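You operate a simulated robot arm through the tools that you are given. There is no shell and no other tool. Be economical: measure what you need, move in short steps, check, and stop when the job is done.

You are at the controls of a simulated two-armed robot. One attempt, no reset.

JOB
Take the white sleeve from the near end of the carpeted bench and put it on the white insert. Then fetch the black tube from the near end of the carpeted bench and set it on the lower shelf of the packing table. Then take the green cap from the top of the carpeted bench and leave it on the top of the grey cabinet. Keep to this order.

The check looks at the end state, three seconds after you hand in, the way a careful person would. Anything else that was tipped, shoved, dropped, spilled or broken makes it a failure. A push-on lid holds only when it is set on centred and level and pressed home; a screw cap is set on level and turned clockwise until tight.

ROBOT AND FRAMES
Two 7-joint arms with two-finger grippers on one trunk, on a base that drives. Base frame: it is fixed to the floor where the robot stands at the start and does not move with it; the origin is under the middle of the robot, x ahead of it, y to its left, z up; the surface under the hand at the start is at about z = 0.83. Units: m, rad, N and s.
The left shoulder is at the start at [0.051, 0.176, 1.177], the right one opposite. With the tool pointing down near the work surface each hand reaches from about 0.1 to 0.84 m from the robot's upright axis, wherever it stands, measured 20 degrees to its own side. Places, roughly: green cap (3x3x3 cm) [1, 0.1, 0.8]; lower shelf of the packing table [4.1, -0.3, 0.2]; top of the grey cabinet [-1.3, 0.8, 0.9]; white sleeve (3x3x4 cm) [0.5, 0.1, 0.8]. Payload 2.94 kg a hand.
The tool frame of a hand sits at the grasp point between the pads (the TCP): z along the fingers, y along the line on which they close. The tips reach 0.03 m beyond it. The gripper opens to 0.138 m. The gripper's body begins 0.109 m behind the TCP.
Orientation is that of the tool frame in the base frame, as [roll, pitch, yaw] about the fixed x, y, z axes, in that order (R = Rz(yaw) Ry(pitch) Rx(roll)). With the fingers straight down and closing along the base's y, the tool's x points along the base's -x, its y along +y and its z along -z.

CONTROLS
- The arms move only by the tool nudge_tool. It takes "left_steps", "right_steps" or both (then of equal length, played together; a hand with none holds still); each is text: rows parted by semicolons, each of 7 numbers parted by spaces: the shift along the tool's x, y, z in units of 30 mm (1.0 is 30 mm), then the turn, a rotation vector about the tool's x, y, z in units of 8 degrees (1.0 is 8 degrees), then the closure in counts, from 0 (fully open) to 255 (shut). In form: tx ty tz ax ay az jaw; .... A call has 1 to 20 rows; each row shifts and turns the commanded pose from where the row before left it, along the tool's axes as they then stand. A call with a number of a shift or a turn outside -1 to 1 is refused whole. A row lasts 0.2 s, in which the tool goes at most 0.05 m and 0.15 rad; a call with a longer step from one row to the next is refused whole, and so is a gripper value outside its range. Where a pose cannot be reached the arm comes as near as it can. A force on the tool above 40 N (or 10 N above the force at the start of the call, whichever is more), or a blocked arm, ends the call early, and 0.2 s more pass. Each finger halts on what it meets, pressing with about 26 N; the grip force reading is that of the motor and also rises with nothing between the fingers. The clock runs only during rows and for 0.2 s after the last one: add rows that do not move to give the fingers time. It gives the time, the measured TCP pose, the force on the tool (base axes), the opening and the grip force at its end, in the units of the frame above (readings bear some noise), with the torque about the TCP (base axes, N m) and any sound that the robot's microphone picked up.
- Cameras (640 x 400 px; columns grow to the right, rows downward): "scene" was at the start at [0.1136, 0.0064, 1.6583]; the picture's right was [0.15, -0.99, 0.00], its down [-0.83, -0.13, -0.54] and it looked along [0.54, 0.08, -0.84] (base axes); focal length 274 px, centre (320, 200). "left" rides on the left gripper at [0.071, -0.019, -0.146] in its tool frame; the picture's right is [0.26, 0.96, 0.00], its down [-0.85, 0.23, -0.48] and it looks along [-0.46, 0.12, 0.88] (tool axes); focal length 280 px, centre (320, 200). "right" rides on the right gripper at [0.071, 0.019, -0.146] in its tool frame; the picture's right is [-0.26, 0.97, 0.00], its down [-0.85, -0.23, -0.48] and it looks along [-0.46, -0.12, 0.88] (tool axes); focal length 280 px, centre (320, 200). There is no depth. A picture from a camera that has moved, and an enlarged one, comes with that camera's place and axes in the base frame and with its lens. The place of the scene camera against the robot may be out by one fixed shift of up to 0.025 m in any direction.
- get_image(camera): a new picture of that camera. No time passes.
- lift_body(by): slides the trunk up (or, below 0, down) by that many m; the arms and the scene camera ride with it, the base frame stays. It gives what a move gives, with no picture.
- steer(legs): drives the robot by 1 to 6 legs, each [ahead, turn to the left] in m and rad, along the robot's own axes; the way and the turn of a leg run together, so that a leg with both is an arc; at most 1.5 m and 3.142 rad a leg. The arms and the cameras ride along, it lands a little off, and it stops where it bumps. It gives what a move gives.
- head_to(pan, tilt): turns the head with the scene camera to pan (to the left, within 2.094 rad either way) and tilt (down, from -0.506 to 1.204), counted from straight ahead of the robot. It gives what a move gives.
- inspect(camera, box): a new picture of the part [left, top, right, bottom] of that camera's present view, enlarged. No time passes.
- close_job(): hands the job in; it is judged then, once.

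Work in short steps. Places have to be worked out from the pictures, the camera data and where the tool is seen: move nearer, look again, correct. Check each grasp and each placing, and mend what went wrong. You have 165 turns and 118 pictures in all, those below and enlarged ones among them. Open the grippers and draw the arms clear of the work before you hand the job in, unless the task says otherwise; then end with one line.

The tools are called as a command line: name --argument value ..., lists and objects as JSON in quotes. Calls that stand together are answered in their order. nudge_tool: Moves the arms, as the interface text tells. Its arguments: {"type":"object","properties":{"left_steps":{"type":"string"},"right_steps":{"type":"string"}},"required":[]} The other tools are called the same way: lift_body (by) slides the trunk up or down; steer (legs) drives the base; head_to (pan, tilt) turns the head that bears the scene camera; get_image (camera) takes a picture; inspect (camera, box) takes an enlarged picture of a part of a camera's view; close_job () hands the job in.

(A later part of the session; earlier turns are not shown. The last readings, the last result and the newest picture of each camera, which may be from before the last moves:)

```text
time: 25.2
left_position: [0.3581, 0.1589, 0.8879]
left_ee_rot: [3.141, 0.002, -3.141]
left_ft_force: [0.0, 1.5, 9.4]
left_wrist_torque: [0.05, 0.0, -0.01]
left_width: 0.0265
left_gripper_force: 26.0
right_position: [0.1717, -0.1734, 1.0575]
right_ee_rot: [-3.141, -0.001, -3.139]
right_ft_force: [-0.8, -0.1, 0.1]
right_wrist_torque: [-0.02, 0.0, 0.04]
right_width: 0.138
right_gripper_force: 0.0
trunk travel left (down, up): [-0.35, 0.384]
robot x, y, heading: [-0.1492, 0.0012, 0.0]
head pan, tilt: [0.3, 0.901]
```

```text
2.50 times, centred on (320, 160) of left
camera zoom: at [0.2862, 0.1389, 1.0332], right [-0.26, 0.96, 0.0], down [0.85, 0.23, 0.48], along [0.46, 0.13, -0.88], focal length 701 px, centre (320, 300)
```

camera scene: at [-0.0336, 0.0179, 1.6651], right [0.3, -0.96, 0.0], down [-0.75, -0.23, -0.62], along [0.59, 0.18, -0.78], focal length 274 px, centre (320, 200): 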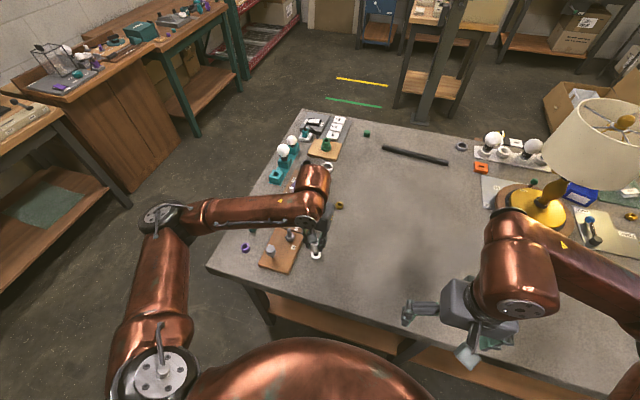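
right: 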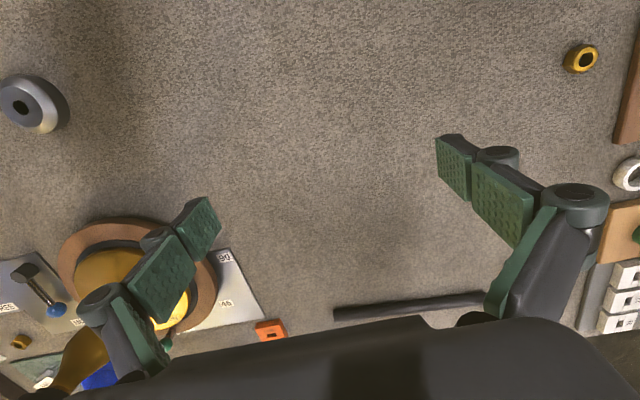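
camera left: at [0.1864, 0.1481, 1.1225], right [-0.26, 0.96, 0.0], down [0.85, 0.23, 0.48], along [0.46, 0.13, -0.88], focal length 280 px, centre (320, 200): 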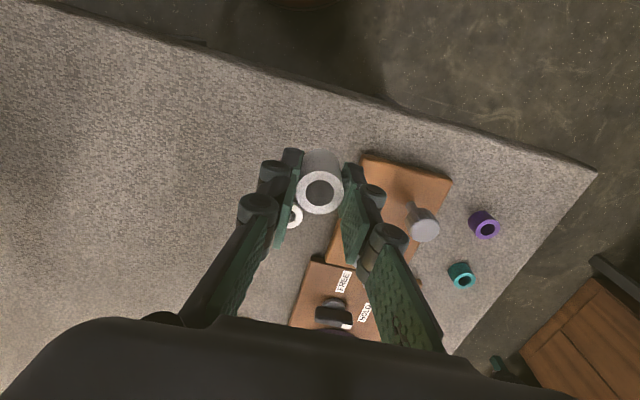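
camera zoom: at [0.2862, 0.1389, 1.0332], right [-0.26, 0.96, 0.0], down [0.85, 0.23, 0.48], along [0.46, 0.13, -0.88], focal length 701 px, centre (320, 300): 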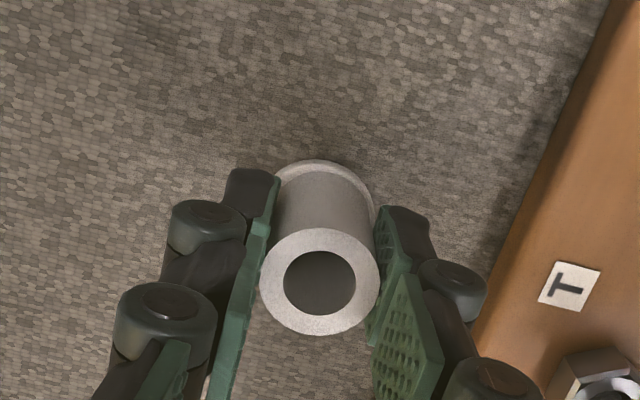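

Now it sits centred on the ring with light contact. I relieve the press a touch, open to about 7 cm slowly, and rise straight up.

nudge_tool --left_steps "0 0 -0.02 0 0 0 240;0 0 0 0 0 0 215;0 0 0 0 0 0 190;0 0 0 0 0 0 160;0 0 0 0 0 0 140;0 0 0 0 0 0 140"

nudge_tool --left_steps "0 0 -0.4 0 0 0 140;0 0 -0.8 0 0 0 140;0 0 -1 0 0 0 140;0 0 -1 0 0 0 140;0 0 -1 0 0 0 140;0 0 -1 0 0 0 140"

inspect --camera "left" --box '[220, 0, 460, 160]'

inspect --camera "scene" --box '[270, 200, 350, 280]'

```text
time: 26.6
left_position: [0.3581, 0.1591, 0.8876]
left_ee_rot: [-3.141, 0.001, -3.14]
left_ft_force: [0.7, -0.7, 0.0]
left_wrist_torque: [-0.01, 0.01, 0.0]
left_width: 0.0622
left_gripper_force: 0.1
right_position: [0.1705, -0.1735, 1.0586]
right_ee_rot: [-3.14, -0.002, -3.137]
right_ft_force: [0.3, -0.3, -0.6]
right_wrist_torque: [-0.03, 0.01, -0.03]
right_width: 0.1378
right_gripper_force: 0.0
trunk travel left (down, up): [-0.35, 0.384]
robot x, y, heading: [-0.1488, 0.0014, -0.002]
head pan, tilt: [0.3, 0.901]
```

```text
time: 28.0
left_position: [0.3571, 0.1586, 1.0448]
left_ee_rot: [3.14, 0.0, -3.138]
left_ft_force: [-0.1, -0.4, -0.3]
left_wrist_torque: [0.01, -0.04, -0.01]
left_width: 0.0623
left_gripper_force: 0.0
right_position: [0.1708, -0.1739, 1.058]
right_ee_rot: [3.139, -0.001, -3.139]
right_ft_force: [0.1, 0.1, -1.1]
right_wrist_torque: [0.06, -0.02, 0.0]
right_width: 0.1377
right_gripper_force: 0.1
trunk travel left (down, up): [-0.35, 0.384]
robot x, y, heading: [-0.1507, -0.0, -0.0]
head pan, tilt: [0.3, 0.901]
```

```text
2.50 times, centred on (340, 80) of left
camera zoom: at [0.2861, 0.1389, 1.1896], right [-0.26, 0.96, 0.0], down [0.85, 0.23, 0.48], along [0.46, 0.13, -0.88], focal length 701 px, centre (270, 500)
```

zoom: 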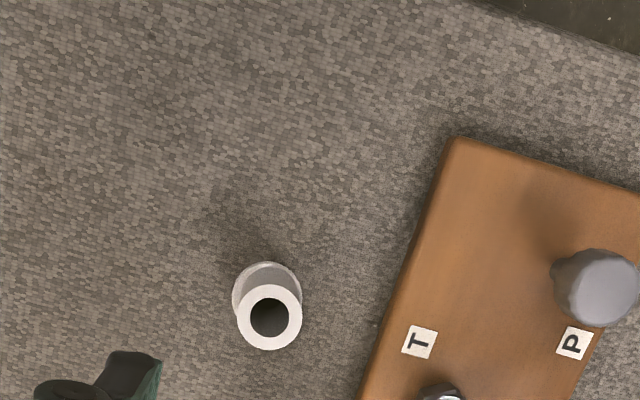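

```text
5.00 times, centred on (310, 240) of scene
camera zoom: at [-0.034, 0.0174, 1.6652], right [0.3, -0.96, 0.0], down [-0.75, -0.23, -0.62], along [0.59, 0.18, -0.78], focal length 1372 px, centre (370, 0)
```

zoom: 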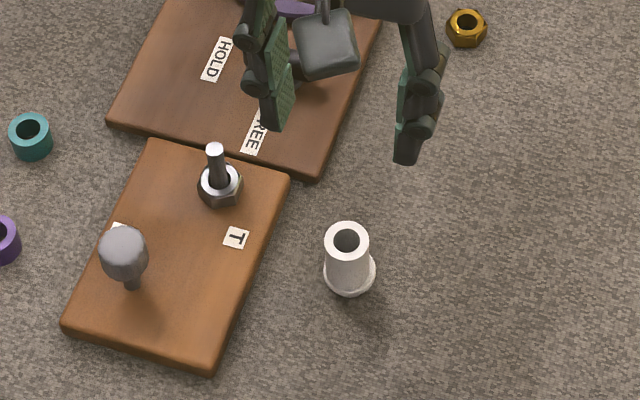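

The sleeve stands centred on the white insert. The tube and cap lie near the far edge (x ≈ 0.95–1.0), out of reach from this side, so I look at the room for a drive around the bench's left end.

head_to --pan 1.0 --tilt 0.5

get_image --camera "scene"

head_to --pan 2.09 --tilt 0.5

get_image --camera "scene"

head_to --pan 0.1 --tilt 0.3

get_image --camera "scene"

```text
time: 29.1
left_position: [0.3574, 0.1589, 1.0434]
left_ee_rot: [-3.141, -0.001, -3.138]
left_ft_force: [0.0, -0.2, 0.1]
left_wrist_torque: [0.01, 0.0, -0.03]
left_width: 0.0623
left_gripper_force: 0.1
right_position: [0.1718, -0.174, 1.0574]
right_ee_rot: [-3.14, -0.002, -3.141]
right_ft_force: [-0.1, -0.4, 0.4]
right_wrist_torque: [0.01, 0.01, -0.02]
right_width: 0.1379
right_gripper_force: 0.0
trunk travel left (down, up): [-0.35, 0.384]
robot x, y, heading: [-0.1505, 0.001, 0.002]
head pan, tilt: [1.0, 0.499]
```

```text
79 pictures are left
camera scene: at [-0.0563, 0.0722, 1.699], right [0.84, -0.54, 0.0], down [-0.26, -0.4, -0.88], along [0.47, 0.74, -0.48], focal length 274 px, centre (320, 200)
```

scene: 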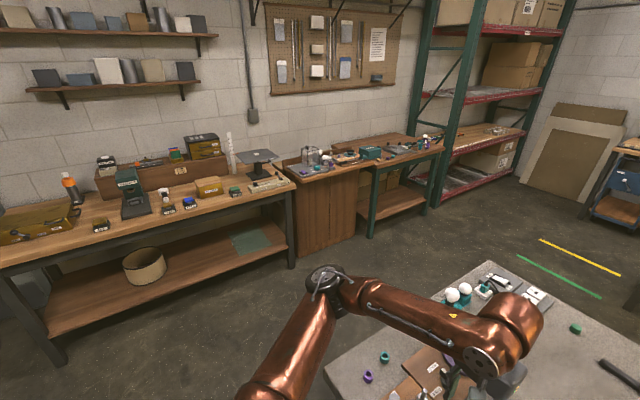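

```text
time: 30.4
left_position: [0.3576, 0.1582, 1.0429]
left_ee_rot: [3.14, 0.0, -3.14]
left_ft_force: [-0.6, -0.6, 0.7]
left_wrist_torque: [0.01, -0.03, 0.02]
left_width: 0.062
left_gripper_force: 0.1
right_position: [0.171, -0.1731, 1.0582]
right_ee_rot: [-3.141, -0.002, -3.14]
right_ft_force: [0.8, -0.2, 0.2]
right_wrist_torque: [-0.01, 0.01, -0.01]
right_width: 0.1377
right_gripper_force: 0.0
trunk travel left (down, up): [-0.35, 0.384]
robot x, y, heading: [-0.1522, -0.001, -0.003]
head pan, tilt: [2.089, 0.499]
```

```text
78 pictures are left
camera scene: at [-0.1506, 0.0747, 1.699], right [0.87, 0.49, 0.0], down [0.24, -0.42, -0.88], along [-0.43, 0.76, -0.48], focal length 274 px, centre (320, 200)
```

scene: 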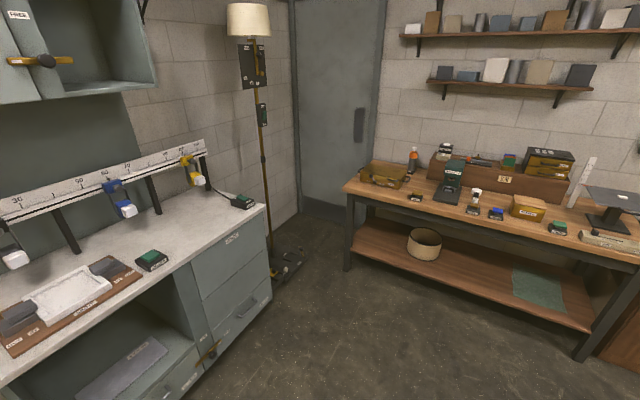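

```text
time: 32.3
left_position: [0.3593, 0.1576, 1.0439]
left_ee_rot: [-3.141, 0.002, 3.141]
left_ft_force: [0.3, 0.1, 0.2]
left_wrist_torque: [0.0, 0.01, 0.01]
left_width: 0.0623
left_gripper_force: 0.0
right_position: [0.1701, -0.1735, 1.0577]
right_ee_rot: [3.141, -0.003, -3.139]
right_ft_force: [0.4, -0.4, -1.1]
right_wrist_torque: [-0.04, 0.01, -0.01]
right_width: 0.138
right_gripper_force: 0.2
trunk travel left (down, up): [-0.35, 0.384]
robot x, y, heading: [-0.1517, -0.0008, -0.001]
head pan, tilt: [0.099, 0.3]
```

```text
77 pictures are left
camera scene: at [-0.0127, 0.0049, 1.7174], right [0.1, -0.99, 0.0], down [-0.29, -0.03, -0.96], along [0.95, 0.1, -0.3], focal length 274 px, centre (320, 200)
```

scene: 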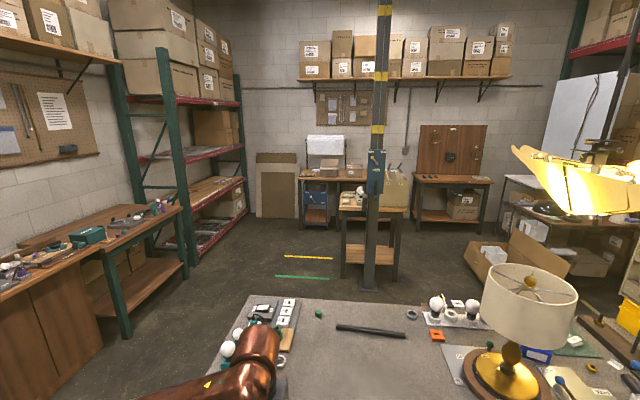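

Three tables stand ahead; I zoom to tell which one sits at (4.1, -0.3).

inspect --camera "scene" --box '[280, 130, 510, 300]'

inspect --camera "scene" --box '[285, 160, 415, 240]'

```text
2.35 times, centred on (395, 215) of scene
camera zoom: at [-0.0127, 0.0049, 1.7174], right [0.1, -0.99, 0.0], down [-0.29, -0.03, -0.96], along [0.95, 0.1, -0.3], focal length 646 px, centre (144, 165)
```

zoom: 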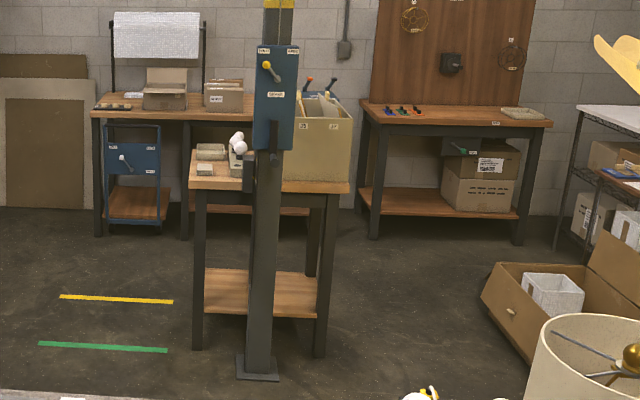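

```text
4.92 times, centred on (350, 200) of scene
camera zoom: at [-0.0127, 0.0049, 1.7174], right [0.1, -0.99, 0.0], down [-0.29, -0.03, -0.96], along [0.95, 0.1, -0.3], focal length 1351 px, centre (172, 200)
```

zoom: 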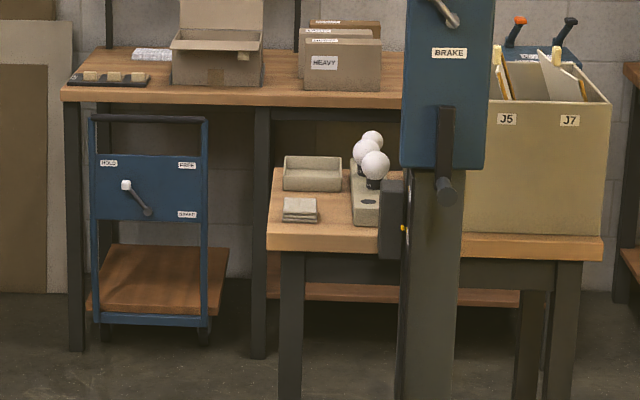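

The packing table is the wall table (bubble roll, boxes), shelf front near x ≈ 3.9. I tuck the left hand back, lift the trunk 0.15, and drive around the bench's left end through the aisle (y ≈ 1.1).

nudge_tool --left_steps "1 0 -0.2 0 0 0 140;1 0 -0.2 0 0 0 140;1 0 0 0 0 0 140;1 0 0 0 0 0 140;1 0 0 0 0 0 140"

lift_body --by 0.15

steer --legs '[[-0.15, 0], [0, 1.571], [1.1, 0]]'

head_to --pan -1.0 --tilt 0.5

get_image --camera "scene"

```text
time: 33.5
left_position: [0.2372, 0.1586, 1.0548]
left_ee_rot: [-3.14, -0.002, -3.137]
left_ft_force: [-0.2, 0.1, -0.4]
left_wrist_torque: [0.03, 0.02, -0.02]
left_width: 0.0619
left_gripper_force: 0.1
left hand out of reach, approached as far as the arm can: row 5
right_position: [0.1702, -0.174, 1.0575]
right_ee_rot: [3.141, -0.001, -3.14]
right_ft_force: [-0.2, 0.9, 0.4]
right_wrist_torque: [-0.01, 0.0, 0.01]
right_width: 0.138
right_gripper_force: 0.2
trunk travel left (down, up): [-0.35, 0.384]
robot x, y, heading: [-0.1484, 0.0029, 0.004]
head pan, tilt: [0.099, 0.3]
```

```text
time: 35.3
left_position: [0.2389, 0.1581, 1.204]
left_ee_rot: [3.14, -0.002, -3.14]
left_ft_force: [0.5, -0.7, 0.4]
left_wrist_torque: [0.0, -0.01, 0.01]
left_width: 0.0623
left_gripper_force: 0.0
right_position: [0.1702, -0.1729, 1.2072]
right_ee_rot: [-3.141, -0.002, -3.14]
right_ft_force: [0.2, -1.2, -0.6]
right_wrist_torque: [-0.01, 0.02, -0.06]
right_width: 0.1383
right_gripper_force: 0.1
trunk travel left (down, up): [-0.5, 0.234]
robot x, y, heading: [-0.1528, 0.0019, 0.002]
head pan, tilt: [0.099, 0.3]
```

```text
time: 45.7
left_position: [-0.443, 1.4812, 1.2059]
left_ee_rot: [-3.141, 0.0, -1.58]
left_ft_force: [-0.4, -0.3, 0.7]
left_wrist_torque: [0.0, 0.01, 0.03]
left_width: 0.0624
left_gripper_force: 0.1
right_position: [-0.1128, 1.4118, 1.2077]
right_ee_rot: [-3.141, -0.002, -1.58]
right_ft_force: [0.5, -0.3, -0.1]
right_wrist_torque: [-0.03, -0.02, 0.01]
right_width: 0.1382
right_gripper_force: 0.0
trunk travel left (down, up): [-0.5, 0.234]
robot x, y, heading: [-0.2927, 1.0962, 1.565]
head pan, tilt: [0.099, 0.3]
```

```text
time: 47.0
left_position: [-0.4418, 1.4821, 1.2051]
left_ee_rot: [3.139, 0.0, -1.578]
left_ft_force: [0.2, 0.3, -0.2]
left_wrist_torque: [0.01, -0.01, 0.03]
left_width: 0.0622
left_gripper_force: 0.0
right_position: [-0.1128, 1.4113, 1.2089]
right_ee_rot: [-3.141, -0.003, -1.579]
right_ft_force: [-0.4, -0.1, 0.1]
right_wrist_torque: [0.03, -0.03, 0.01]
right_width: 0.1378
right_gripper_force: 0.0
trunk travel left (down, up): [-0.5, 0.234]
robot x, y, heading: [-0.2893, 1.0932, 1.564]
head pan, tilt: [-1.0, 0.499]
```

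```text
74 pictures are left
camera scene: at [-0.216, 1.1315, 1.8492], right [0.53, -0.85, 0.0], down [-0.41, -0.26, -0.88], along [0.74, 0.47, -0.48], focal length 274 px, centre (320, 200)
```

scene: 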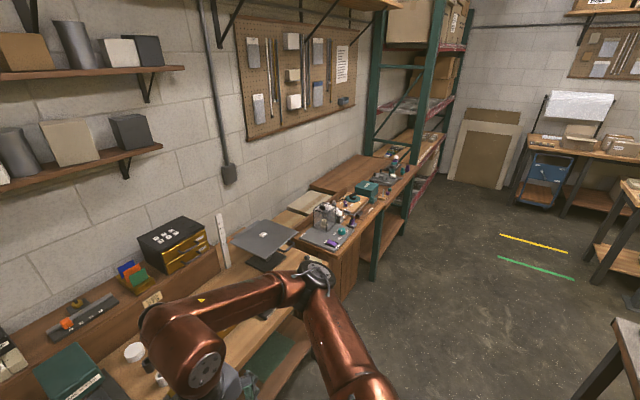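

The aisle is clear. I turn right and drive along it to beyond the bench's far edge, at x ≈ 1.75.

steer --legs '[[0, -1.57], [1.2, 0], [0.85, 0], [0, -1.571]]'

head_to --pan -0.2 --tilt 0.7

get_image --camera "scene"

```text
time: 64.8
left_position: [1.912, 0.6572, 1.2053]
left_ee_rot: [-3.141, 0.0, 1.55]
left_ft_force: [-0.3, -0.5, -0.3]
left_wrist_torque: [0.01, -0.01, -0.02]
left_width: 0.0621
left_gripper_force: 0.1
right_position: [1.584, 0.7312, 1.2082]
right_ee_rot: [-3.141, 0.0, 1.551]
right_ft_force: [-0.3, 0.4, 0.8]
right_wrist_torque: [-0.01, -0.03, 0.01]
right_width: 0.1383
right_gripper_force: 0.0
trunk travel left (down, up): [-0.5, 0.234]
robot x, y, heading: [1.7615, 1.0497, -1.588]
head pan, tilt: [-1.0, 0.499]
```

```text
time: 66.0
left_position: [1.9116, 0.6571, 1.2051]
left_ee_rot: [-3.141, 0.0, 1.552]
left_ft_force: [-0.1, -0.5, -0.3]
left_wrist_torque: [-0.02, -0.02, 0.0]
left_width: 0.0619
left_gripper_force: 0.1
right_position: [1.5823, 0.7313, 1.2077]
right_ee_rot: [3.141, 0.001, 1.551]
right_ft_force: [0.0, 0.1, 0.4]
right_wrist_torque: [-0.01, 0.0, 0.03]
right_width: 0.138
right_gripper_force: 0.1
trunk travel left (down, up): [-0.5, 0.234]
robot x, y, heading: [1.7578, 1.0487, -1.59]
head pan, tilt: [-0.201, 0.7]
```

```text
73 pictures are left
camera scene: at [1.7414, 0.9644, 1.8315], right [-0.98, 0.22, 0.0], down [0.14, 0.63, -0.76], along [-0.17, -0.75, -0.64], focal length 274 px, centre (320, 200)
```

scene: 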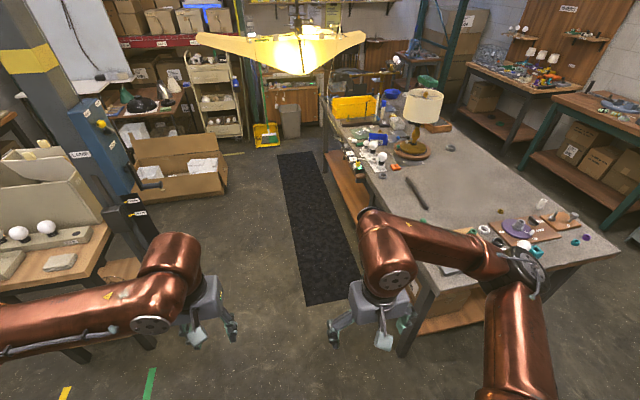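

Clear ahead. I drive to y ≈ -0.02 and turn to face the bench from its far side.

steer --legs '[[1.07, 0], [0, -1.553]]'

head_to --pan 0.0 --tilt 0.9

get_image --camera "scene"

```text
time: 75.3
left_position: [1.3386, -0.1613, 1.2056]
left_ee_rot: [3.141, 0.0, -0.03]
left_ft_force: [0.4, -0.2, 0.3]
left_wrist_torque: [-0.02, 0.02, -0.01]
left_width: 0.0624
left_gripper_force: 0.1
right_position: [1.4165, 0.1675, 1.2071]
right_ee_rot: [-3.141, -0.001, -0.029]
right_ft_force: [0.4, -0.4, 0.4]
right_wrist_torque: [-0.01, 0.0, -0.01]
right_width: 0.138
right_gripper_force: 0.1
trunk travel left (down, up): [-0.5, 0.234]
robot x, y, heading: [1.7331, -0.0177, 3.109]
head pan, tilt: [-0.201, 0.7]
```

```text
time: 76.0
left_position: [1.3388, -0.1615, 1.2054]
left_ee_rot: [3.141, 0.0, -0.029]
left_ft_force: [0.2, -0.2, 0.9]
left_wrist_torque: [0.01, 0.02, -0.01]
left_width: 0.0622
left_gripper_force: 0.0
right_position: [1.4164, 0.1669, 1.2093]
right_ee_rot: [3.14, -0.002, -0.03]
right_ft_force: [0.9, -0.6, -0.3]
right_wrist_torque: [-0.02, 0.03, 0.01]
right_width: 0.1379
right_gripper_force: 0.1
trunk travel left (down, up): [-0.5, 0.234]
robot x, y, heading: [1.7344, -0.0174, 3.109]
head pan, tilt: [0.0, 0.901]
```

```text
72 pictures are left
camera scene: at [1.6576, -0.0194, 1.8154], right [0.03, 1.0, 0.0], down [0.78, -0.03, -0.62], along [-0.62, 0.02, -0.78], focal length 274 px, centre (320, 200)
```

scene: 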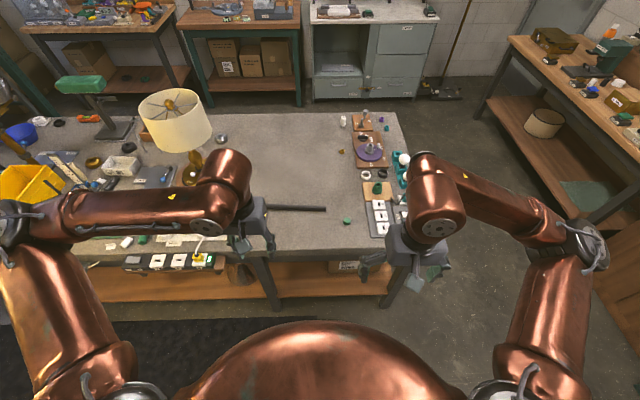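

From here both tube and cap are near. I drive 0.27 m closer (straightening the heading) and then look with the right hand's camera.

steer --legs '[[0.27, 0.03]]'

lift_body --by -0.15

nudge_tool --left_steps "0.5 -0.7 0 0 0 0 140;0.2 -0.7 0 0 0 0 140;0 -0.7 0 0 0 0 140;0 -0.7 0 0 0 0 140;0 0 0 0 0 0 140;0 0 0 0 0 0 140" --right_steps "0 -0.9 0 0 0 0 0;0 -0.9 0 0 0 0 0;0 -0.9 0 0 0 0 0;0 -0.9 0 0 0 0 0;0 0 0 0 0 0 0;0 0 0 0 0 0 0"

get_image --camera "right"

get_image --camera "scene"

```text
time: 77.9
left_position: [1.0731, -0.1697, 1.2061]
left_ee_rot: [-3.141, -0.001, 0.002]
left_ft_force: [-0.5, 0.4, -0.4]
left_wrist_torque: [0.03, -0.05, -0.03]
left_width: 0.0624
left_gripper_force: 0.0
right_position: [1.1423, 0.1605, 1.2081]
right_ee_rot: [3.141, 0.0, 0.002]
right_ft_force: [-0.4, 0.5, 0.2]
right_wrist_torque: [-0.05, -0.05, 0.02]
right_width: 0.1379
right_gripper_force: 0.0
trunk travel left (down, up): [-0.5, 0.234]
robot x, y, heading: [1.4639, -0.0143, 3.138]
head pan, tilt: [0.0, 0.901]
```

```text
time: 79.7
left_position: [1.0749, -0.1695, 1.0566]
left_ee_rot: [-3.141, 0.001, 0.002]
left_ft_force: [-0.8, -0.9, 0.2]
left_wrist_torque: [0.0, 0.02, 0.02]
left_width: 0.0619
left_gripper_force: 0.1
right_position: [1.1431, 0.1619, 1.0585]
right_ee_rot: [-3.14, 0.001, 0.002]
right_ft_force: [0.1, 0.2, 0.7]
right_wrist_torque: [-0.03, 0.02, -0.01]
right_width: 0.138
right_gripper_force: 0.0
trunk travel left (down, up): [-0.35, 0.384]
robot x, y, heading: [1.4601, -0.0102, 3.141]
head pan, tilt: [0.0, 0.901]
```

```text
time: 81.0
left_position: [1.0957, -0.0853, 1.0548]
left_ee_rot: [-3.14, 0.002, 0.002]
left_ft_force: [0.2, 0.8, -0.4]
left_wrist_torque: [0.04, 0.0, 0.02]
left_width: 0.0619
left_gripper_force: 0.1
right_position: [1.1417, 0.2697, 1.0579]
right_ee_rot: [3.14, -0.001, 0.002]
right_ft_force: [0.4, 0.9, 0.2]
right_wrist_torque: [0.0, 0.04, 0.03]
right_width: 0.138
right_gripper_force: 0.1
trunk travel left (down, up): [-0.35, 0.384]
robot x, y, heading: [1.4616, -0.0111, 3.14]
head pan, tilt: [0.0, 0.901]
```

```text
71 pictures are left
camera right: at [1.2154, 0.2513, 1.2038], right [-0.26, -0.97, 0.0], down [-0.85, 0.23, 0.48], along [-0.46, 0.12, -0.88], focal length 280 px, centre (320, 200)
```

right: 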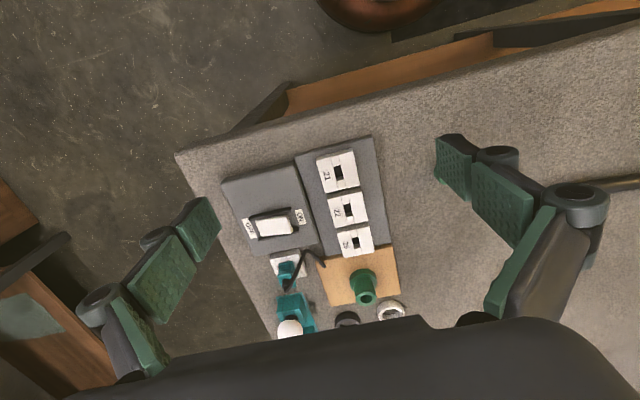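

```text
70 pictures are left
camera scene: at [1.3381, -0.016, 1.6652], right [0.0, 1.0, 0.0], down [0.78, 0.0, -0.62], along [-0.62, 0.0, -0.78], focal length 274 px, centre (320, 200)
```

scene: 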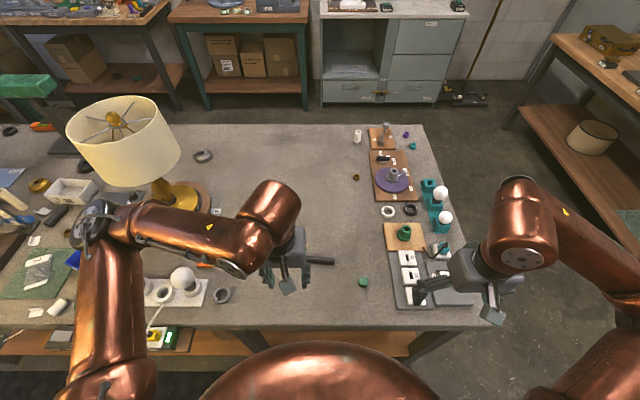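

Note: with the robot facing −x, tool +y is base −y, so those side moves went the other way (harmless). I now raise and move the left hand aside to −y, and take the right hand over the tube.

nudge_tool --left_steps "0 0 -0.8 0 0 0 140;0 0.4 -0.8 0 0 0 140;0 0.9 -0.8 0 0 0 140;0 0.9 -0.8 0 0 0 140;0 0.9 0 0 0 0 140;0 0.9 0 0 0 0 140;0 0.6 0 0 0 0 140;0 0 0 0 0 0 140;0 0 0 0 0 0 140" --right_steps "0 0 0 0 0 0 0;0 0 0 0 0 0 0;-0.4 0.95 0 0 0 0 0;-0.4 0.95 0 0 0 0 0;-0.4 0.95 0 0 0 0 0;-0.4 0.95 0 0 0 0 0;-0.4 0.95 0 0 0 0 0;-0.4 0.95 0 0 0 0 0;-0.4 0.95 0 0 0 0 0"

get_image --camera "right"

```text
time: 83.0
left_position: [1.0962, -0.225, 1.151]
left_ee_rot: [-3.14, -0.002, 0.001]
left_ft_force: [-0.7, -0.3, -0.1]
left_wrist_torque: [0.05, -0.03, 0.01]
left_width: 0.0621
left_gripper_force: 0.0
right_position: [1.0577, 0.0683, 1.0575]
right_ee_rot: [-3.138, 0.0, 0.001]
right_ft_force: [0.6, -0.1, 0.1]
right_wrist_torque: [0.02, -0.01, 0.0]
right_width: 0.1381
right_gripper_force: 0.0
trunk travel left (down, up): [-0.35, 0.384]
robot x, y, heading: [1.4649, -0.0133, 3.14]
head pan, tilt: [0.0, 0.901]
```

```text
69 pictures are left
camera right: at [1.1308, 0.0493, 1.2036], right [-0.26, -0.97, 0.0], down [-0.85, 0.23, 0.48], along [-0.46, 0.12, -0.88], focal length 280 px, centre (320, 200)
```

right: 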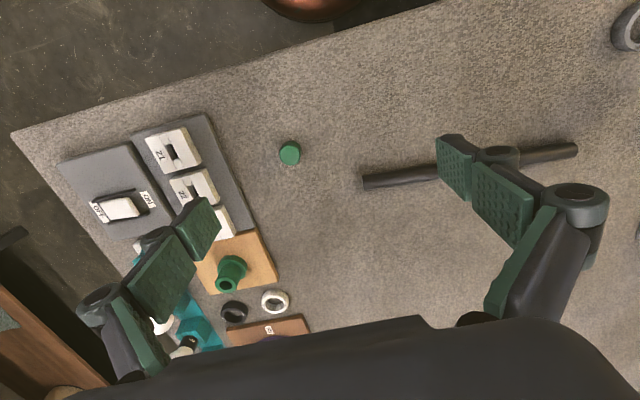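

Tube: ends (0.953, 0.032) and (0.928, −0.252), centre (0.940, −0.110), tilted 5° from y. Cap at (1.027, 0.117). I turn the right hand by about 85° so it closes across the tube.

nudge_tool --right_steps "0 0 0 0 0 -0.965 60;0 0 0 0 0 -0.965 60;0 0 0 0 0 -0.965 60;0 0 0 0 0 -0.965 60;0 0 0 0 0 -0.965 60;0 0 0 0 0 -0.965 60;0 0 0 0 0 -0.965 60;0 0 0 0 0 -0.965 60;0 0 0 0 0 -0.965 60;0 0 0 0 0 -0.965 60;0 0 0 0 0 -0.965 60;0 0 0 0 0 0 60"

get_image --camera "scene"

```text
time: 85.7
left_position: [1.0948, -0.2247, 1.1508]
left_ee_rot: [-3.14, -0.002, 0.003]
left_ft_force: [-1.0, -0.9, -1.2]
left_wrist_torque: [0.08, -0.09, 0.03]
left_width: 0.0621
left_gripper_force: 0.0
right_position: [1.0966, 0.0961, 1.0822]
right_ee_rot: [-3.135, -0.006, 1.464]
right_ft_force: [-0.6, 1.2, 0.6]
right_wrist_torque: [0.04, -0.07, -0.01]
right_width: 0.1056
right_gripper_force: 0.0
right hand out of reach, approached as far as the arm can: row 11
trunk travel left (down, up): [-0.35, 0.384]
robot x, y, heading: [1.4645, -0.0144, 3.137]
head pan, tilt: [0.0, 0.901]
```

```text
68 pictures are left
camera scene: at [1.335, -0.019, 1.6649], right [0.0, 1.0, 0.0], down [0.78, 0.0, -0.62], along [-0.62, 0.0, -0.78], focal length 274 px, centre (320, 200)
```

scene: 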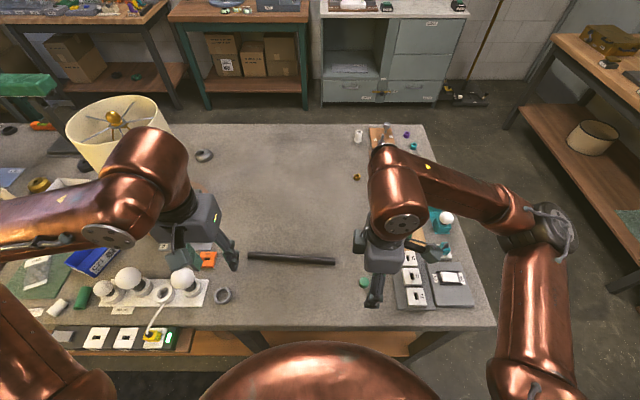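

The turn was mostly achieved (yaw 1.464). I move over the tube's middle at z ≈ 0.98.

nudge_tool --right_steps "-0.92 -0.56 0.4 0 0 0 60;-0.92 -0.56 0.4 0 0 0 60;-0.92 -0.56 0.4 0 0 0 60;-0.92 -0.56 0.4 0 0 0 60;-0.92 -0.56 0.4 0 0 0 60;-0.92 -0.56 0.4 0 0 0 60;-0.92 -0.56 0.4 0 0 0 60;-0.92 -0.56 0.4 0 0 0 60;0 0 0 0 0 0 60"

get_image --camera "right"

```text
time: 87.7
left_position: [1.0965, -0.2233, 1.1515]
left_ee_rot: [-3.141, 0.0, 0.002]
left_ft_force: [0.1, -0.1, 0.7]
left_wrist_torque: [-0.03, 0.0, -0.03]
left_width: 0.0621
left_gripper_force: 0.0
right_position: [1.0709, 0.013, 1.0841]
right_ee_rot: [3.141, 0.002, 1.477]
right_ft_force: [0.2, 0.2, 0.3]
right_wrist_torque: [0.01, -0.02, 0.04]
right_width: 0.1054
right_gripper_force: 0.1
right hand out of reach, approached as far as the arm can: row 1, 2, 3, 4, 5, 6, 7, 8
trunk travel left (down, up): [-0.35, 0.384]
robot x, y, heading: [1.4627, -0.0087, 3.141]
head pan, tilt: [0.0, 0.901]
```

```text
67 pictures are left
camera right: at [1.0981, 0.082, 1.2301], right [0.94, -0.35, 0.0], down [-0.31, -0.82, 0.48], along [-0.17, -0.45, -0.88], focal length 280 px, centre (320, 200)
```

right: 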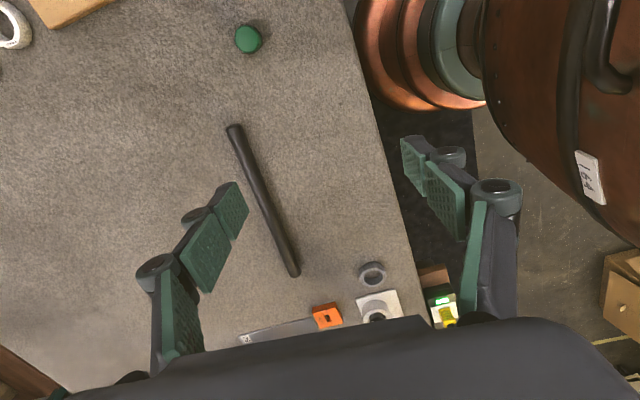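

The arm can't go further in that orientation. I turn the hand back to yaw 0 and will then try the other sense of rotation from a farther-out place.

nudge_tool --right_steps "0 0 0 0 0 0.96 60;0 0 0 0 0 0.96 60;0 0 0 0 0 0.96 60;0 0 0 0 0 0.96 60;0 0 0 0 0 0.96 60;0 0 0 0 0 0.96 60;0 0 0 0 0 0.96 60;0 0 0 0 0 0.96 60;0 0 0 0 0 0.96 60;0 0 0 0 0 0.96 60;0 0 0 0 0 0.96 60;0 0 0 0 0 0 60"

```text
time: 90.2
left_position: [1.0969, -0.2241, 1.1522]
left_ee_rot: [-3.141, -0.001, 0.001]
left_ft_force: [-0.2, 0.4, 0.4]
left_wrist_torque: [-0.04, 0.01, 0.01]
left_width: 0.0622
left_gripper_force: 0.1
right_position: [1.0706, 0.0134, 1.0841]
right_ee_rot: [3.141, 0.0, 0.006]
right_ft_force: [-0.7, 0.5, 0.5]
right_wrist_torque: [0.0, 0.0, 0.03]
right_width: 0.1057
right_gripper_force: 0.1
trunk travel left (down, up): [-0.35, 0.384]
robot x, y, heading: [1.4666, -0.0144, 3.142]
head pan, tilt: [0.0, 0.901]
```

Back at yaw 0. I move out to (0.94, −0.06) and rotate the other way.

nudge_tool --right_steps "-0.87 0.5 0.2 0 0 0 60;-0.87 0.5 0.2 0 0 0 60;-0.87 0.5 0.2 0 0 0 60;-0.87 0.5 0.2 0 0 0 60;-0.87 0.5 0.2 0 0 0 60;0 0 0 0 0 0.98 60;0 0 0 0 0 0.98 60;0 0 0 0 0 0.98 60;0 0 0 0 0 0.98 60;0 0 0 0 0 0.98 60;0 0 0 0 0 0.98 60"

nudge_tool --right_steps "0 0 0 0 0 0.99 60;0 0 0 0 0 0.99 60;0 0 0 0 0 0.99 60;0 0 0 0 0 0.99 60;0 0 0 0 0 0.99 60;0 0 0 0 0 0.99 60;0 0 0 0 0 0 60"

get_image --camera "scene"

```text
time: 92.7
left_position: [1.0966, -0.2238, 1.1506]
left_ee_rot: [-3.14, -0.001, 0.002]
left_ft_force: [1.0, -0.7, 0.2]
left_wrist_torque: [-0.02, 0.01, 0.01]
left_width: 0.0622
left_gripper_force: 0.0
right_position: [0.9396, -0.0633, 1.0541]
right_ee_rot: [3.141, 0.001, -0.814]
right_ft_force: [-0.5, -0.4, -0.1]
right_wrist_torque: [-0.02, -0.03, -0.02]
right_width: 0.1055
right_gripper_force: 0.0
trunk travel left (down, up): [-0.35, 0.384]
robot x, y, heading: [1.4637, -0.0114, 3.145]
head pan, tilt: [0.0, 0.901]
```

```text
time: 94.2
left_position: [1.0955, -0.2239, 1.1512]
left_ee_rot: [3.14, 0.0, 0.002]
left_ft_force: [-0.3, -0.6, 0.7]
left_wrist_torque: [0.0, -0.04, 0.0]
left_width: 0.0622
left_gripper_force: 0.1
right_position: [0.9399, -0.0635, 1.0551]
right_ee_rot: [-3.141, -0.001, -1.642]
right_ft_force: [0.7, -1.3, 0.4]
right_wrist_torque: [-0.01, -0.01, 0.0]
right_width: 0.1057
right_gripper_force: 0.1
trunk travel left (down, up): [-0.35, 0.384]
robot x, y, heading: [1.4674, -0.0096, 3.139]
head pan, tilt: [0.0, 0.901]
```

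```text
66 pictures are left
camera scene: at [1.3373, -0.0178, 1.6651], right [0.0, 1.0, 0.0], down [0.78, 0.0, -0.62], along [-0.62, 0.0, -0.78], focal length 274 px, centre (320, 200)
```

scene: 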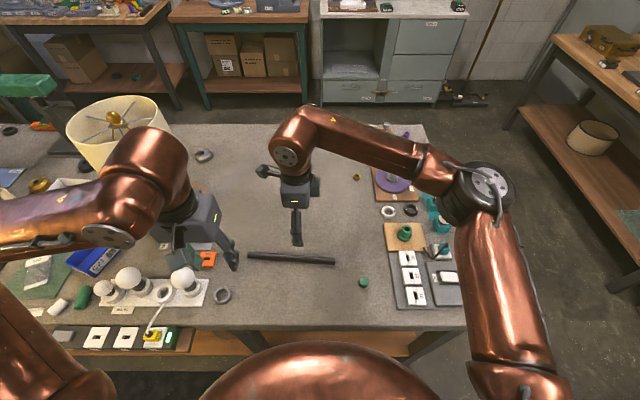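

That orientation works (yaw −1.642). I shift to the tube's middle and go down to z ≈ 0.96 to look.

nudge_tool --right_steps "0.38 -0.03 0.78 0 0 0 90;0.38 -0.03 0.78 0 0 0 90;0.38 -0.03 0.78 0 0 0 90;0.38 -0.03 0.78 0 0 0 90;0 0 0 0 0 0 90"

get_image --camera "right"

```text
time: 95.5
left_position: [1.0951, -0.2231, 1.1522]
left_ee_rot: [-3.141, 0.0, 0.002]
left_ft_force: [-0.2, 0.5, -0.2]
left_wrist_torque: [0.02, 0.02, 0.01]
left_width: 0.062
left_gripper_force: 0.0
right_position: [0.9408, -0.11, 0.9609]
right_ee_rot: [3.141, -0.001, -1.643]
right_ft_force: [0.3, 0.6, -0.5]
right_wrist_torque: [0.02, -0.01, 0.02]
right_width: 0.0891
right_gripper_force: 0.1
trunk travel left (down, up): [-0.35, 0.384]
robot x, y, heading: [1.4629, -0.0114, 3.141]
head pan, tilt: [0.0, 0.901]
```

```text
65 pictures are left
camera right: at [0.918, -0.1772, 1.1067], right [-0.94, 0.33, 0.0], down [0.29, 0.83, 0.48], along [0.16, 0.45, -0.88], focal length 280 px, centre (320, 200)
```

right: 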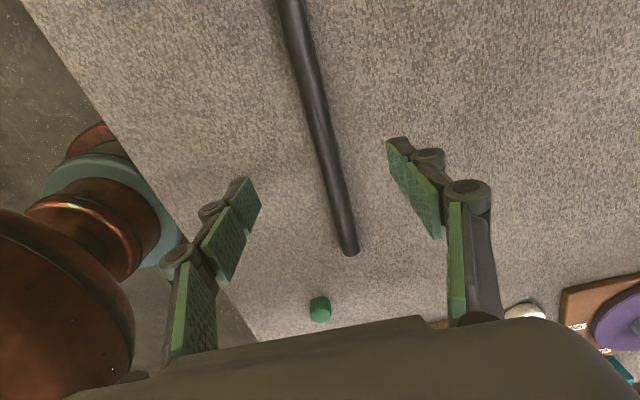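

The tube's axis passes within 3 mm of the hand's centre. I go down to TCP z ≈ 0.862 (tips just above the carpet).

nudge_tool --right_steps "0 -0.03 0.9 0 0 0.1 90;0 0 0.9 0 0 0.1 90;0 0 0.8 0 0 0 90;0 0 0.5 0 0 0 90;0 0 0.16 0 0 0 90;0 0 0 0 0 0 90"

get_image --camera "right"

```text
time: 96.8
left_position: [1.0975, -0.2242, 1.151]
left_ee_rot: [3.141, 0.001, 0.002]
left_ft_force: [0.1, 0.3, -1.2]
left_wrist_torque: [0.02, -0.01, 0.0]
left_width: 0.0623
left_gripper_force: 0.0
right_position: [0.9405, -0.1099, 0.8637]
right_ee_rot: [3.14, 0.001, -1.668]
right_ft_force: [0.0, -0.8, -0.3]
right_wrist_torque: [0.01, 0.01, -0.01]
right_width: 0.0889
right_gripper_force: 0.0
trunk travel left (down, up): [-0.35, 0.384]
robot x, y, heading: [1.4673, -0.0061, 3.14]
head pan, tilt: [0.0, 0.901]
```

```text
64 pictures are left
camera right: at [0.917, -0.177, 1.0083], right [-0.93, 0.36, 0.0], down [0.31, 0.82, 0.48], along [0.17, 0.44, -0.88], focal length 280 px, centre (320, 200)
```

right: 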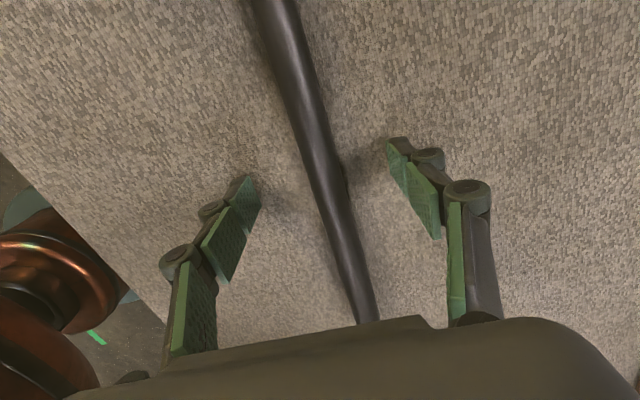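

The tube lies between the fingers. I close on it and lift a little to test the hold.

nudge_tool --right_steps "0 0 0.03 0 0 0 130;0 0 0 0 0 0 170;0 0 0 0 0 0 210;0 0 0 0 0 0 255;0 0 0 0 0 0 255;0 0 0 0 0 0 255;0 0 0 0 0 0 255"

nudge_tool --right_steps "0 0 -0.4 0 0 0 255;0 0 -0.8 0 0 0 255;0 0 -0.8 0 0 0 255;0 0 -0.8 0 0 0 255;0 0 -0.8 0 0 0 255;0 0 0 0 0 0 255"

get_image --camera "right"

```text
time: 98.5
left_position: [1.0965, -0.2242, 1.1517]
left_ee_rot: [3.14, 0.0, 0.001]
left_ft_force: [0.7, -0.2, 0.3]
left_wrist_torque: [0.01, 0.0, 0.0]
left_width: 0.0621
left_gripper_force: 0.1
right_position: [0.9406, -0.1089, 0.862]
right_ee_rot: [-3.141, 0.0, -1.667]
right_ft_force: [0.2, 1.0, -0.3]
right_wrist_torque: [0.02, 0.02, 0.01]
right_width: 0.0199
right_gripper_force: 26.0
trunk travel left (down, up): [-0.35, 0.384]
robot x, y, heading: [1.4605, -0.0135, 3.14]
head pan, tilt: [0.0, 0.901]
```

```text
time: 99.8
left_position: [1.0955, -0.2237, 1.1511]
left_ee_rot: [-3.141, -0.002, 0.002]
left_ft_force: [-0.3, 0.6, -0.1]
left_wrist_torque: [-0.03, -0.01, -0.02]
left_width: 0.0621
left_gripper_force: 0.0
right_position: [0.9418, -0.1088, 0.9709]
right_ee_rot: [-3.138, 0.0, -1.669]
right_ft_force: [-0.4, -0.1, -1.5]
right_wrist_torque: [-0.03, -0.02, 0.02]
right_width: 0.02
right_gripper_force: 25.9
trunk travel left (down, up): [-0.35, 0.384]
robot x, y, heading: [1.464, -0.0156, 3.142]
head pan, tilt: [0.0, 0.901]
```

```text
63 pictures are left
camera right: at [0.9169, -0.1768, 1.1159], right [-0.93, 0.36, 0.0], down [0.31, 0.82, 0.48], along [0.17, 0.44, -0.88], focal length 280 px, centre (320, 200)
```

right: 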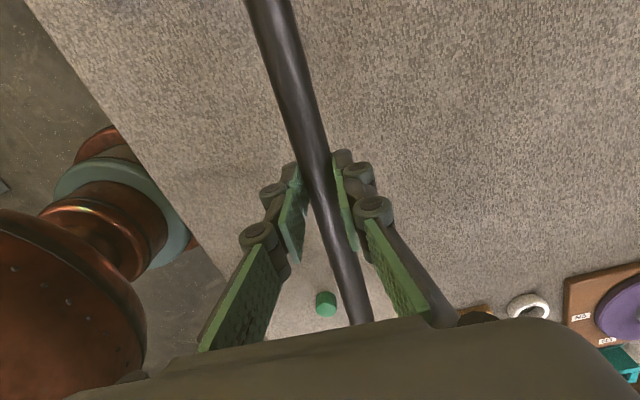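

The tube is held firmly (width 0.020). I raise the trunk 0.15 and back away from the bench.

lift_body --by 0.15

steer --legs '[[-0.36, 0]]'

get_image --camera "scene"

```text
time: 101.6
left_position: [1.0953, -0.223, 1.301]
left_ee_rot: [-3.141, -0.001, 0.001]
left_ft_force: [0.7, 0.4, -0.4]
left_wrist_torque: [0.0, 0.02, 0.01]
left_width: 0.0623
left_gripper_force: 0.1
right_position: [0.9409, -0.1085, 1.12]
right_ee_rot: [-3.138, 0.001, -1.668]
right_ft_force: [-0.7, 1.1, -1.5]
right_wrist_torque: [0.01, -0.01, 0.04]
right_width: 0.0197
right_gripper_force: 26.1
trunk travel left (down, up): [-0.5, 0.234]
robot x, y, heading: [1.4626, -0.0144, 3.142]
head pan, tilt: [0.0, 0.901]
```

```text
time: 103.9
left_position: [1.4563, -0.2226, 1.3018]
left_ee_rot: [3.141, -0.001, 0.001]
left_ft_force: [0.1, -0.5, 0.7]
left_wrist_torque: [-0.01, 0.03, 0.04]
left_width: 0.0622
left_gripper_force: 0.0
right_position: [1.3031, -0.1082, 1.12]
right_ee_rot: [-3.141, 0.0, -1.673]
right_ft_force: [0.0, 0.9, -1.4]
right_wrist_torque: [-0.02, 0.06, 0.01]
right_width: 0.0196
right_gripper_force: 25.7
trunk travel left (down, up): [-0.5, 0.234]
robot x, y, heading: [1.8247, -0.0116, 3.138]
head pan, tilt: [0.0, 0.901]
```

```text
62 pictures are left
camera scene: at [1.7503, -0.0186, 1.8153], right [0.0, 1.0, 0.0], down [0.78, 0.0, -0.62], along [-0.62, 0.0, -0.78], focal length 274 px, centre (320, 200)
```

scene: 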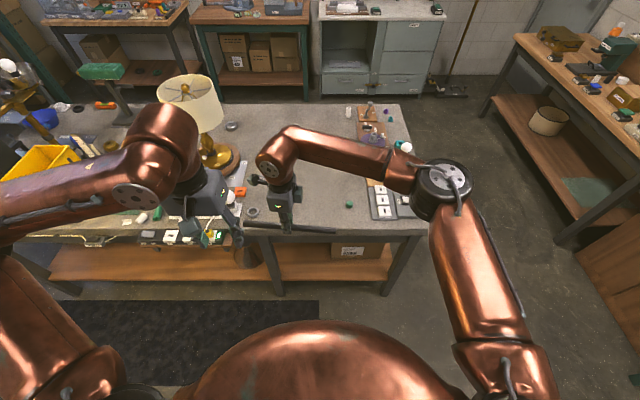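

Clear. I turn right, drive to y ≈ 0.75 and turn right again to face the packing table.

steer --legs '[[0, -1.571], [0.76, 0], [0, -1.571], [0.8, 0]]'

head_to --pan -0.4 --tilt 0.55

get_image --camera "scene"

```text
time: 119.6
left_position: [3.0013, 0.9472, 1.3019]
left_ee_rot: [3.14, -0.002, 3.133]
left_ft_force: [-0.2, 1.3, -0.4]
left_wrist_torque: [0.02, 0.02, -0.01]
left_width: 0.0622
left_gripper_force: 0.0
right_position: [3.1553, 0.8307, 1.1198]
right_ee_rot: [-3.139, 0.0, 1.461]
right_ft_force: [-0.8, 0.2, -0.2]
right_wrist_torque: [0.0, 0.01, -0.01]
right_width: 0.0194
right_gripper_force: 26.7
trunk travel left (down, up): [-0.5, 0.234]
robot x, y, heading: [2.6334, 0.7436, -0.009]
head pan, tilt: [0.0, 0.901]
```

```text
time: 120.4
left_position: [3.0008, 0.948, 1.3022]
left_ee_rot: [3.141, 0.0, 3.132]
left_ft_force: [0.2, 0.2, -0.2]
left_wrist_torque: [-0.02, 0.03, 0.01]
left_width: 0.0621
left_gripper_force: 0.1
right_position: [3.1543, 0.8303, 1.1205]
right_ee_rot: [-3.14, 0.001, 1.461]
right_ft_force: [0.2, 0.2, -0.4]
right_wrist_torque: [0.01, 0.03, 0.0]
right_width: 0.0197
right_gripper_force: 25.7
trunk travel left (down, up): [-0.5, 0.234]
robot x, y, heading: [2.6343, 0.7432, -0.014]
head pan, tilt: [-0.4, 0.55]
```

```text
61 pictures are left
camera scene: at [2.7069, 0.7003, 1.8446], right [-0.4, -0.92, 0.0], down [-0.48, 0.21, -0.85], along [0.78, -0.34, -0.52], focal length 274 px, centre (320, 200)
```

scene: 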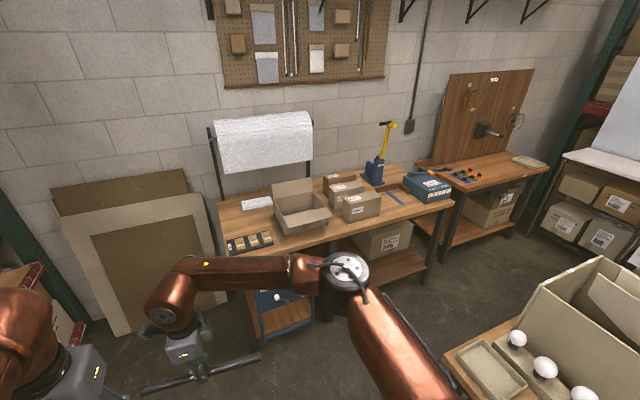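

The packing table's shelf holds a carton on its right; the front-left part is free. I raise the trunk a bit for clearance, then move to a staging place near (3.0, 0.5).

lift_body --by 0.15

steer --legs '[[0, -0.57], [0.44, 0], [0, 0.58]]'

head_to --pan -0.45 --tilt 0.8

get_image --camera "scene"

```text
time: 122.2
left_position: [3.0022, 0.9473, 1.4514]
left_ee_rot: [-3.141, -0.002, 3.133]
left_ft_force: [0.4, 0.0, 0.8]
left_wrist_torque: [0.02, 0.0, 0.01]
left_width: 0.0624
left_gripper_force: 0.2
right_position: [3.1558, 0.8301, 1.2701]
right_ee_rot: [-3.14, 0.001, 1.46]
right_ft_force: [-0.4, 0.9, -1.5]
right_wrist_torque: [0.02, 0.02, -0.01]
right_width: 0.0195
right_gripper_force: 25.8
trunk travel left (down, up): [-0.65, 0.084]
robot x, y, heading: [2.6311, 0.7404, -0.009]
head pan, tilt: [-0.4, 0.55]
```

```text
time: 128.0
left_position: [3.3664, 0.7058, 1.4505]
left_ee_rot: [3.141, -0.001, 3.136]
left_ft_force: [-0.1, -0.4, -0.1]
left_wrist_torque: [0.0, 0.05, 0.04]
left_width: 0.0621
left_gripper_force: 0.0
right_position: [3.5212, 0.5896, 1.2701]
right_ee_rot: [-3.139, 0.001, 1.464]
right_ft_force: [-0.5, 0.3, -1.2]
right_wrist_torque: [-0.01, 0.01, 0.04]
right_width: 0.0195
right_gripper_force: 26.0
trunk travel left (down, up): [-0.65, 0.084]
robot x, y, heading: [2.9977, 0.4992, -0.01]
head pan, tilt: [-0.4, 0.55]
```

```text
time: 128.8
left_position: [3.366, 0.7067, 1.4519]
left_ee_rot: [-3.141, -0.001, 3.137]
left_ft_force: [-0.3, 0.9, 0.1]
left_wrist_torque: [0.0, -0.02, -0.03]
left_width: 0.062
left_gripper_force: 0.1
right_position: [3.5204, 0.5903, 1.2697]
right_ee_rot: [-3.139, -0.001, 1.465]
right_ft_force: [-0.3, 0.7, -1.9]
right_wrist_torque: [0.01, -0.03, 0.01]
right_width: 0.0195
right_gripper_force: 25.8
trunk travel left (down, up): [-0.65, 0.084]
robot x, y, heading: [2.9975, 0.494, -0.012]
head pan, tilt: [-0.45, 0.799]
```

```text
60 pictures are left
camera scene: at [3.049, 0.4588, 1.9731], right [-0.44, -0.9, 0.0], down [-0.64, 0.32, -0.7], along [0.63, -0.31, -0.72], focal length 274 px, centre (320, 200)
```

scene: 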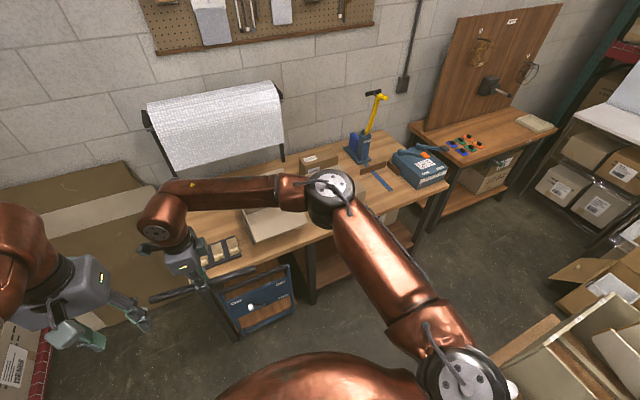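

The cart sticks out to x ≈ 3.7 for y 0.25–0.65; the free shelf is from y ≈ 0.1 to −0.4, table edge x ≈ 3.84. I move the tube across to the right (y ≈ 0.13) while still high.

nudge_tool --right_steps "-0.93 0.1 0 0 0 0 255;-0.93 0.1 0 0 0 0 255;-0.93 0.1 0 0 0 0 255;-0.93 0.1 0 0 0 0 255;-0.93 0.1 0 0 0 0 255;-0.93 0.1 0 0 0 0 255;-0.93 0.1 0 0 0 0 255;-0.93 0.1 0 0 0 0 255;-0.93 0.1 0 0 0 0 255;-0.93 0.1 0 0 0 0 255;-0.93 0.1 0 0 0 0 255;-0.93 0.1 0 0 0 0 255;-0.93 0.1 0 0 0 0 255;-0.93 0.1 0 0 0 0 255;-0.93 0.1 0 0 0 0 255;-0.93 0.1 0 0 0 0 255"

get_image --camera "scene"

```text
time: 132.2
left_position: [3.3658, 0.7049, 1.4515]
left_ee_rot: [3.141, 0.001, 3.136]
left_ft_force: [-0.1, 0.1, -0.5]
left_wrist_torque: [0.03, -0.01, 0.01]
left_width: 0.0622
left_gripper_force: 0.0
right_position: [3.5196, 0.1399, 1.2706]
right_ee_rot: [-3.14, -0.001, 1.465]
right_ft_force: [-0.2, 0.0, -1.5]
right_wrist_torque: [0.04, 0.0, 0.0]
right_width: 0.0195
right_gripper_force: 26.2
trunk travel left (down, up): [-0.65, 0.084]
robot x, y, heading: [2.9974, 0.4978, -0.002]
head pan, tilt: [-0.45, 0.799]
```

```text
59 pictures are left
camera scene: at [3.0481, 0.4559, 1.973], right [-0.44, -0.9, 0.0], down [-0.64, 0.32, -0.7], along [0.63, -0.31, -0.72], focal length 274 px, centre (320, 200)
```

scene: 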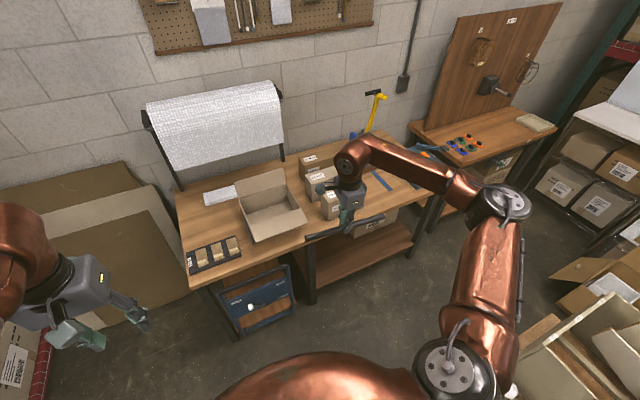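

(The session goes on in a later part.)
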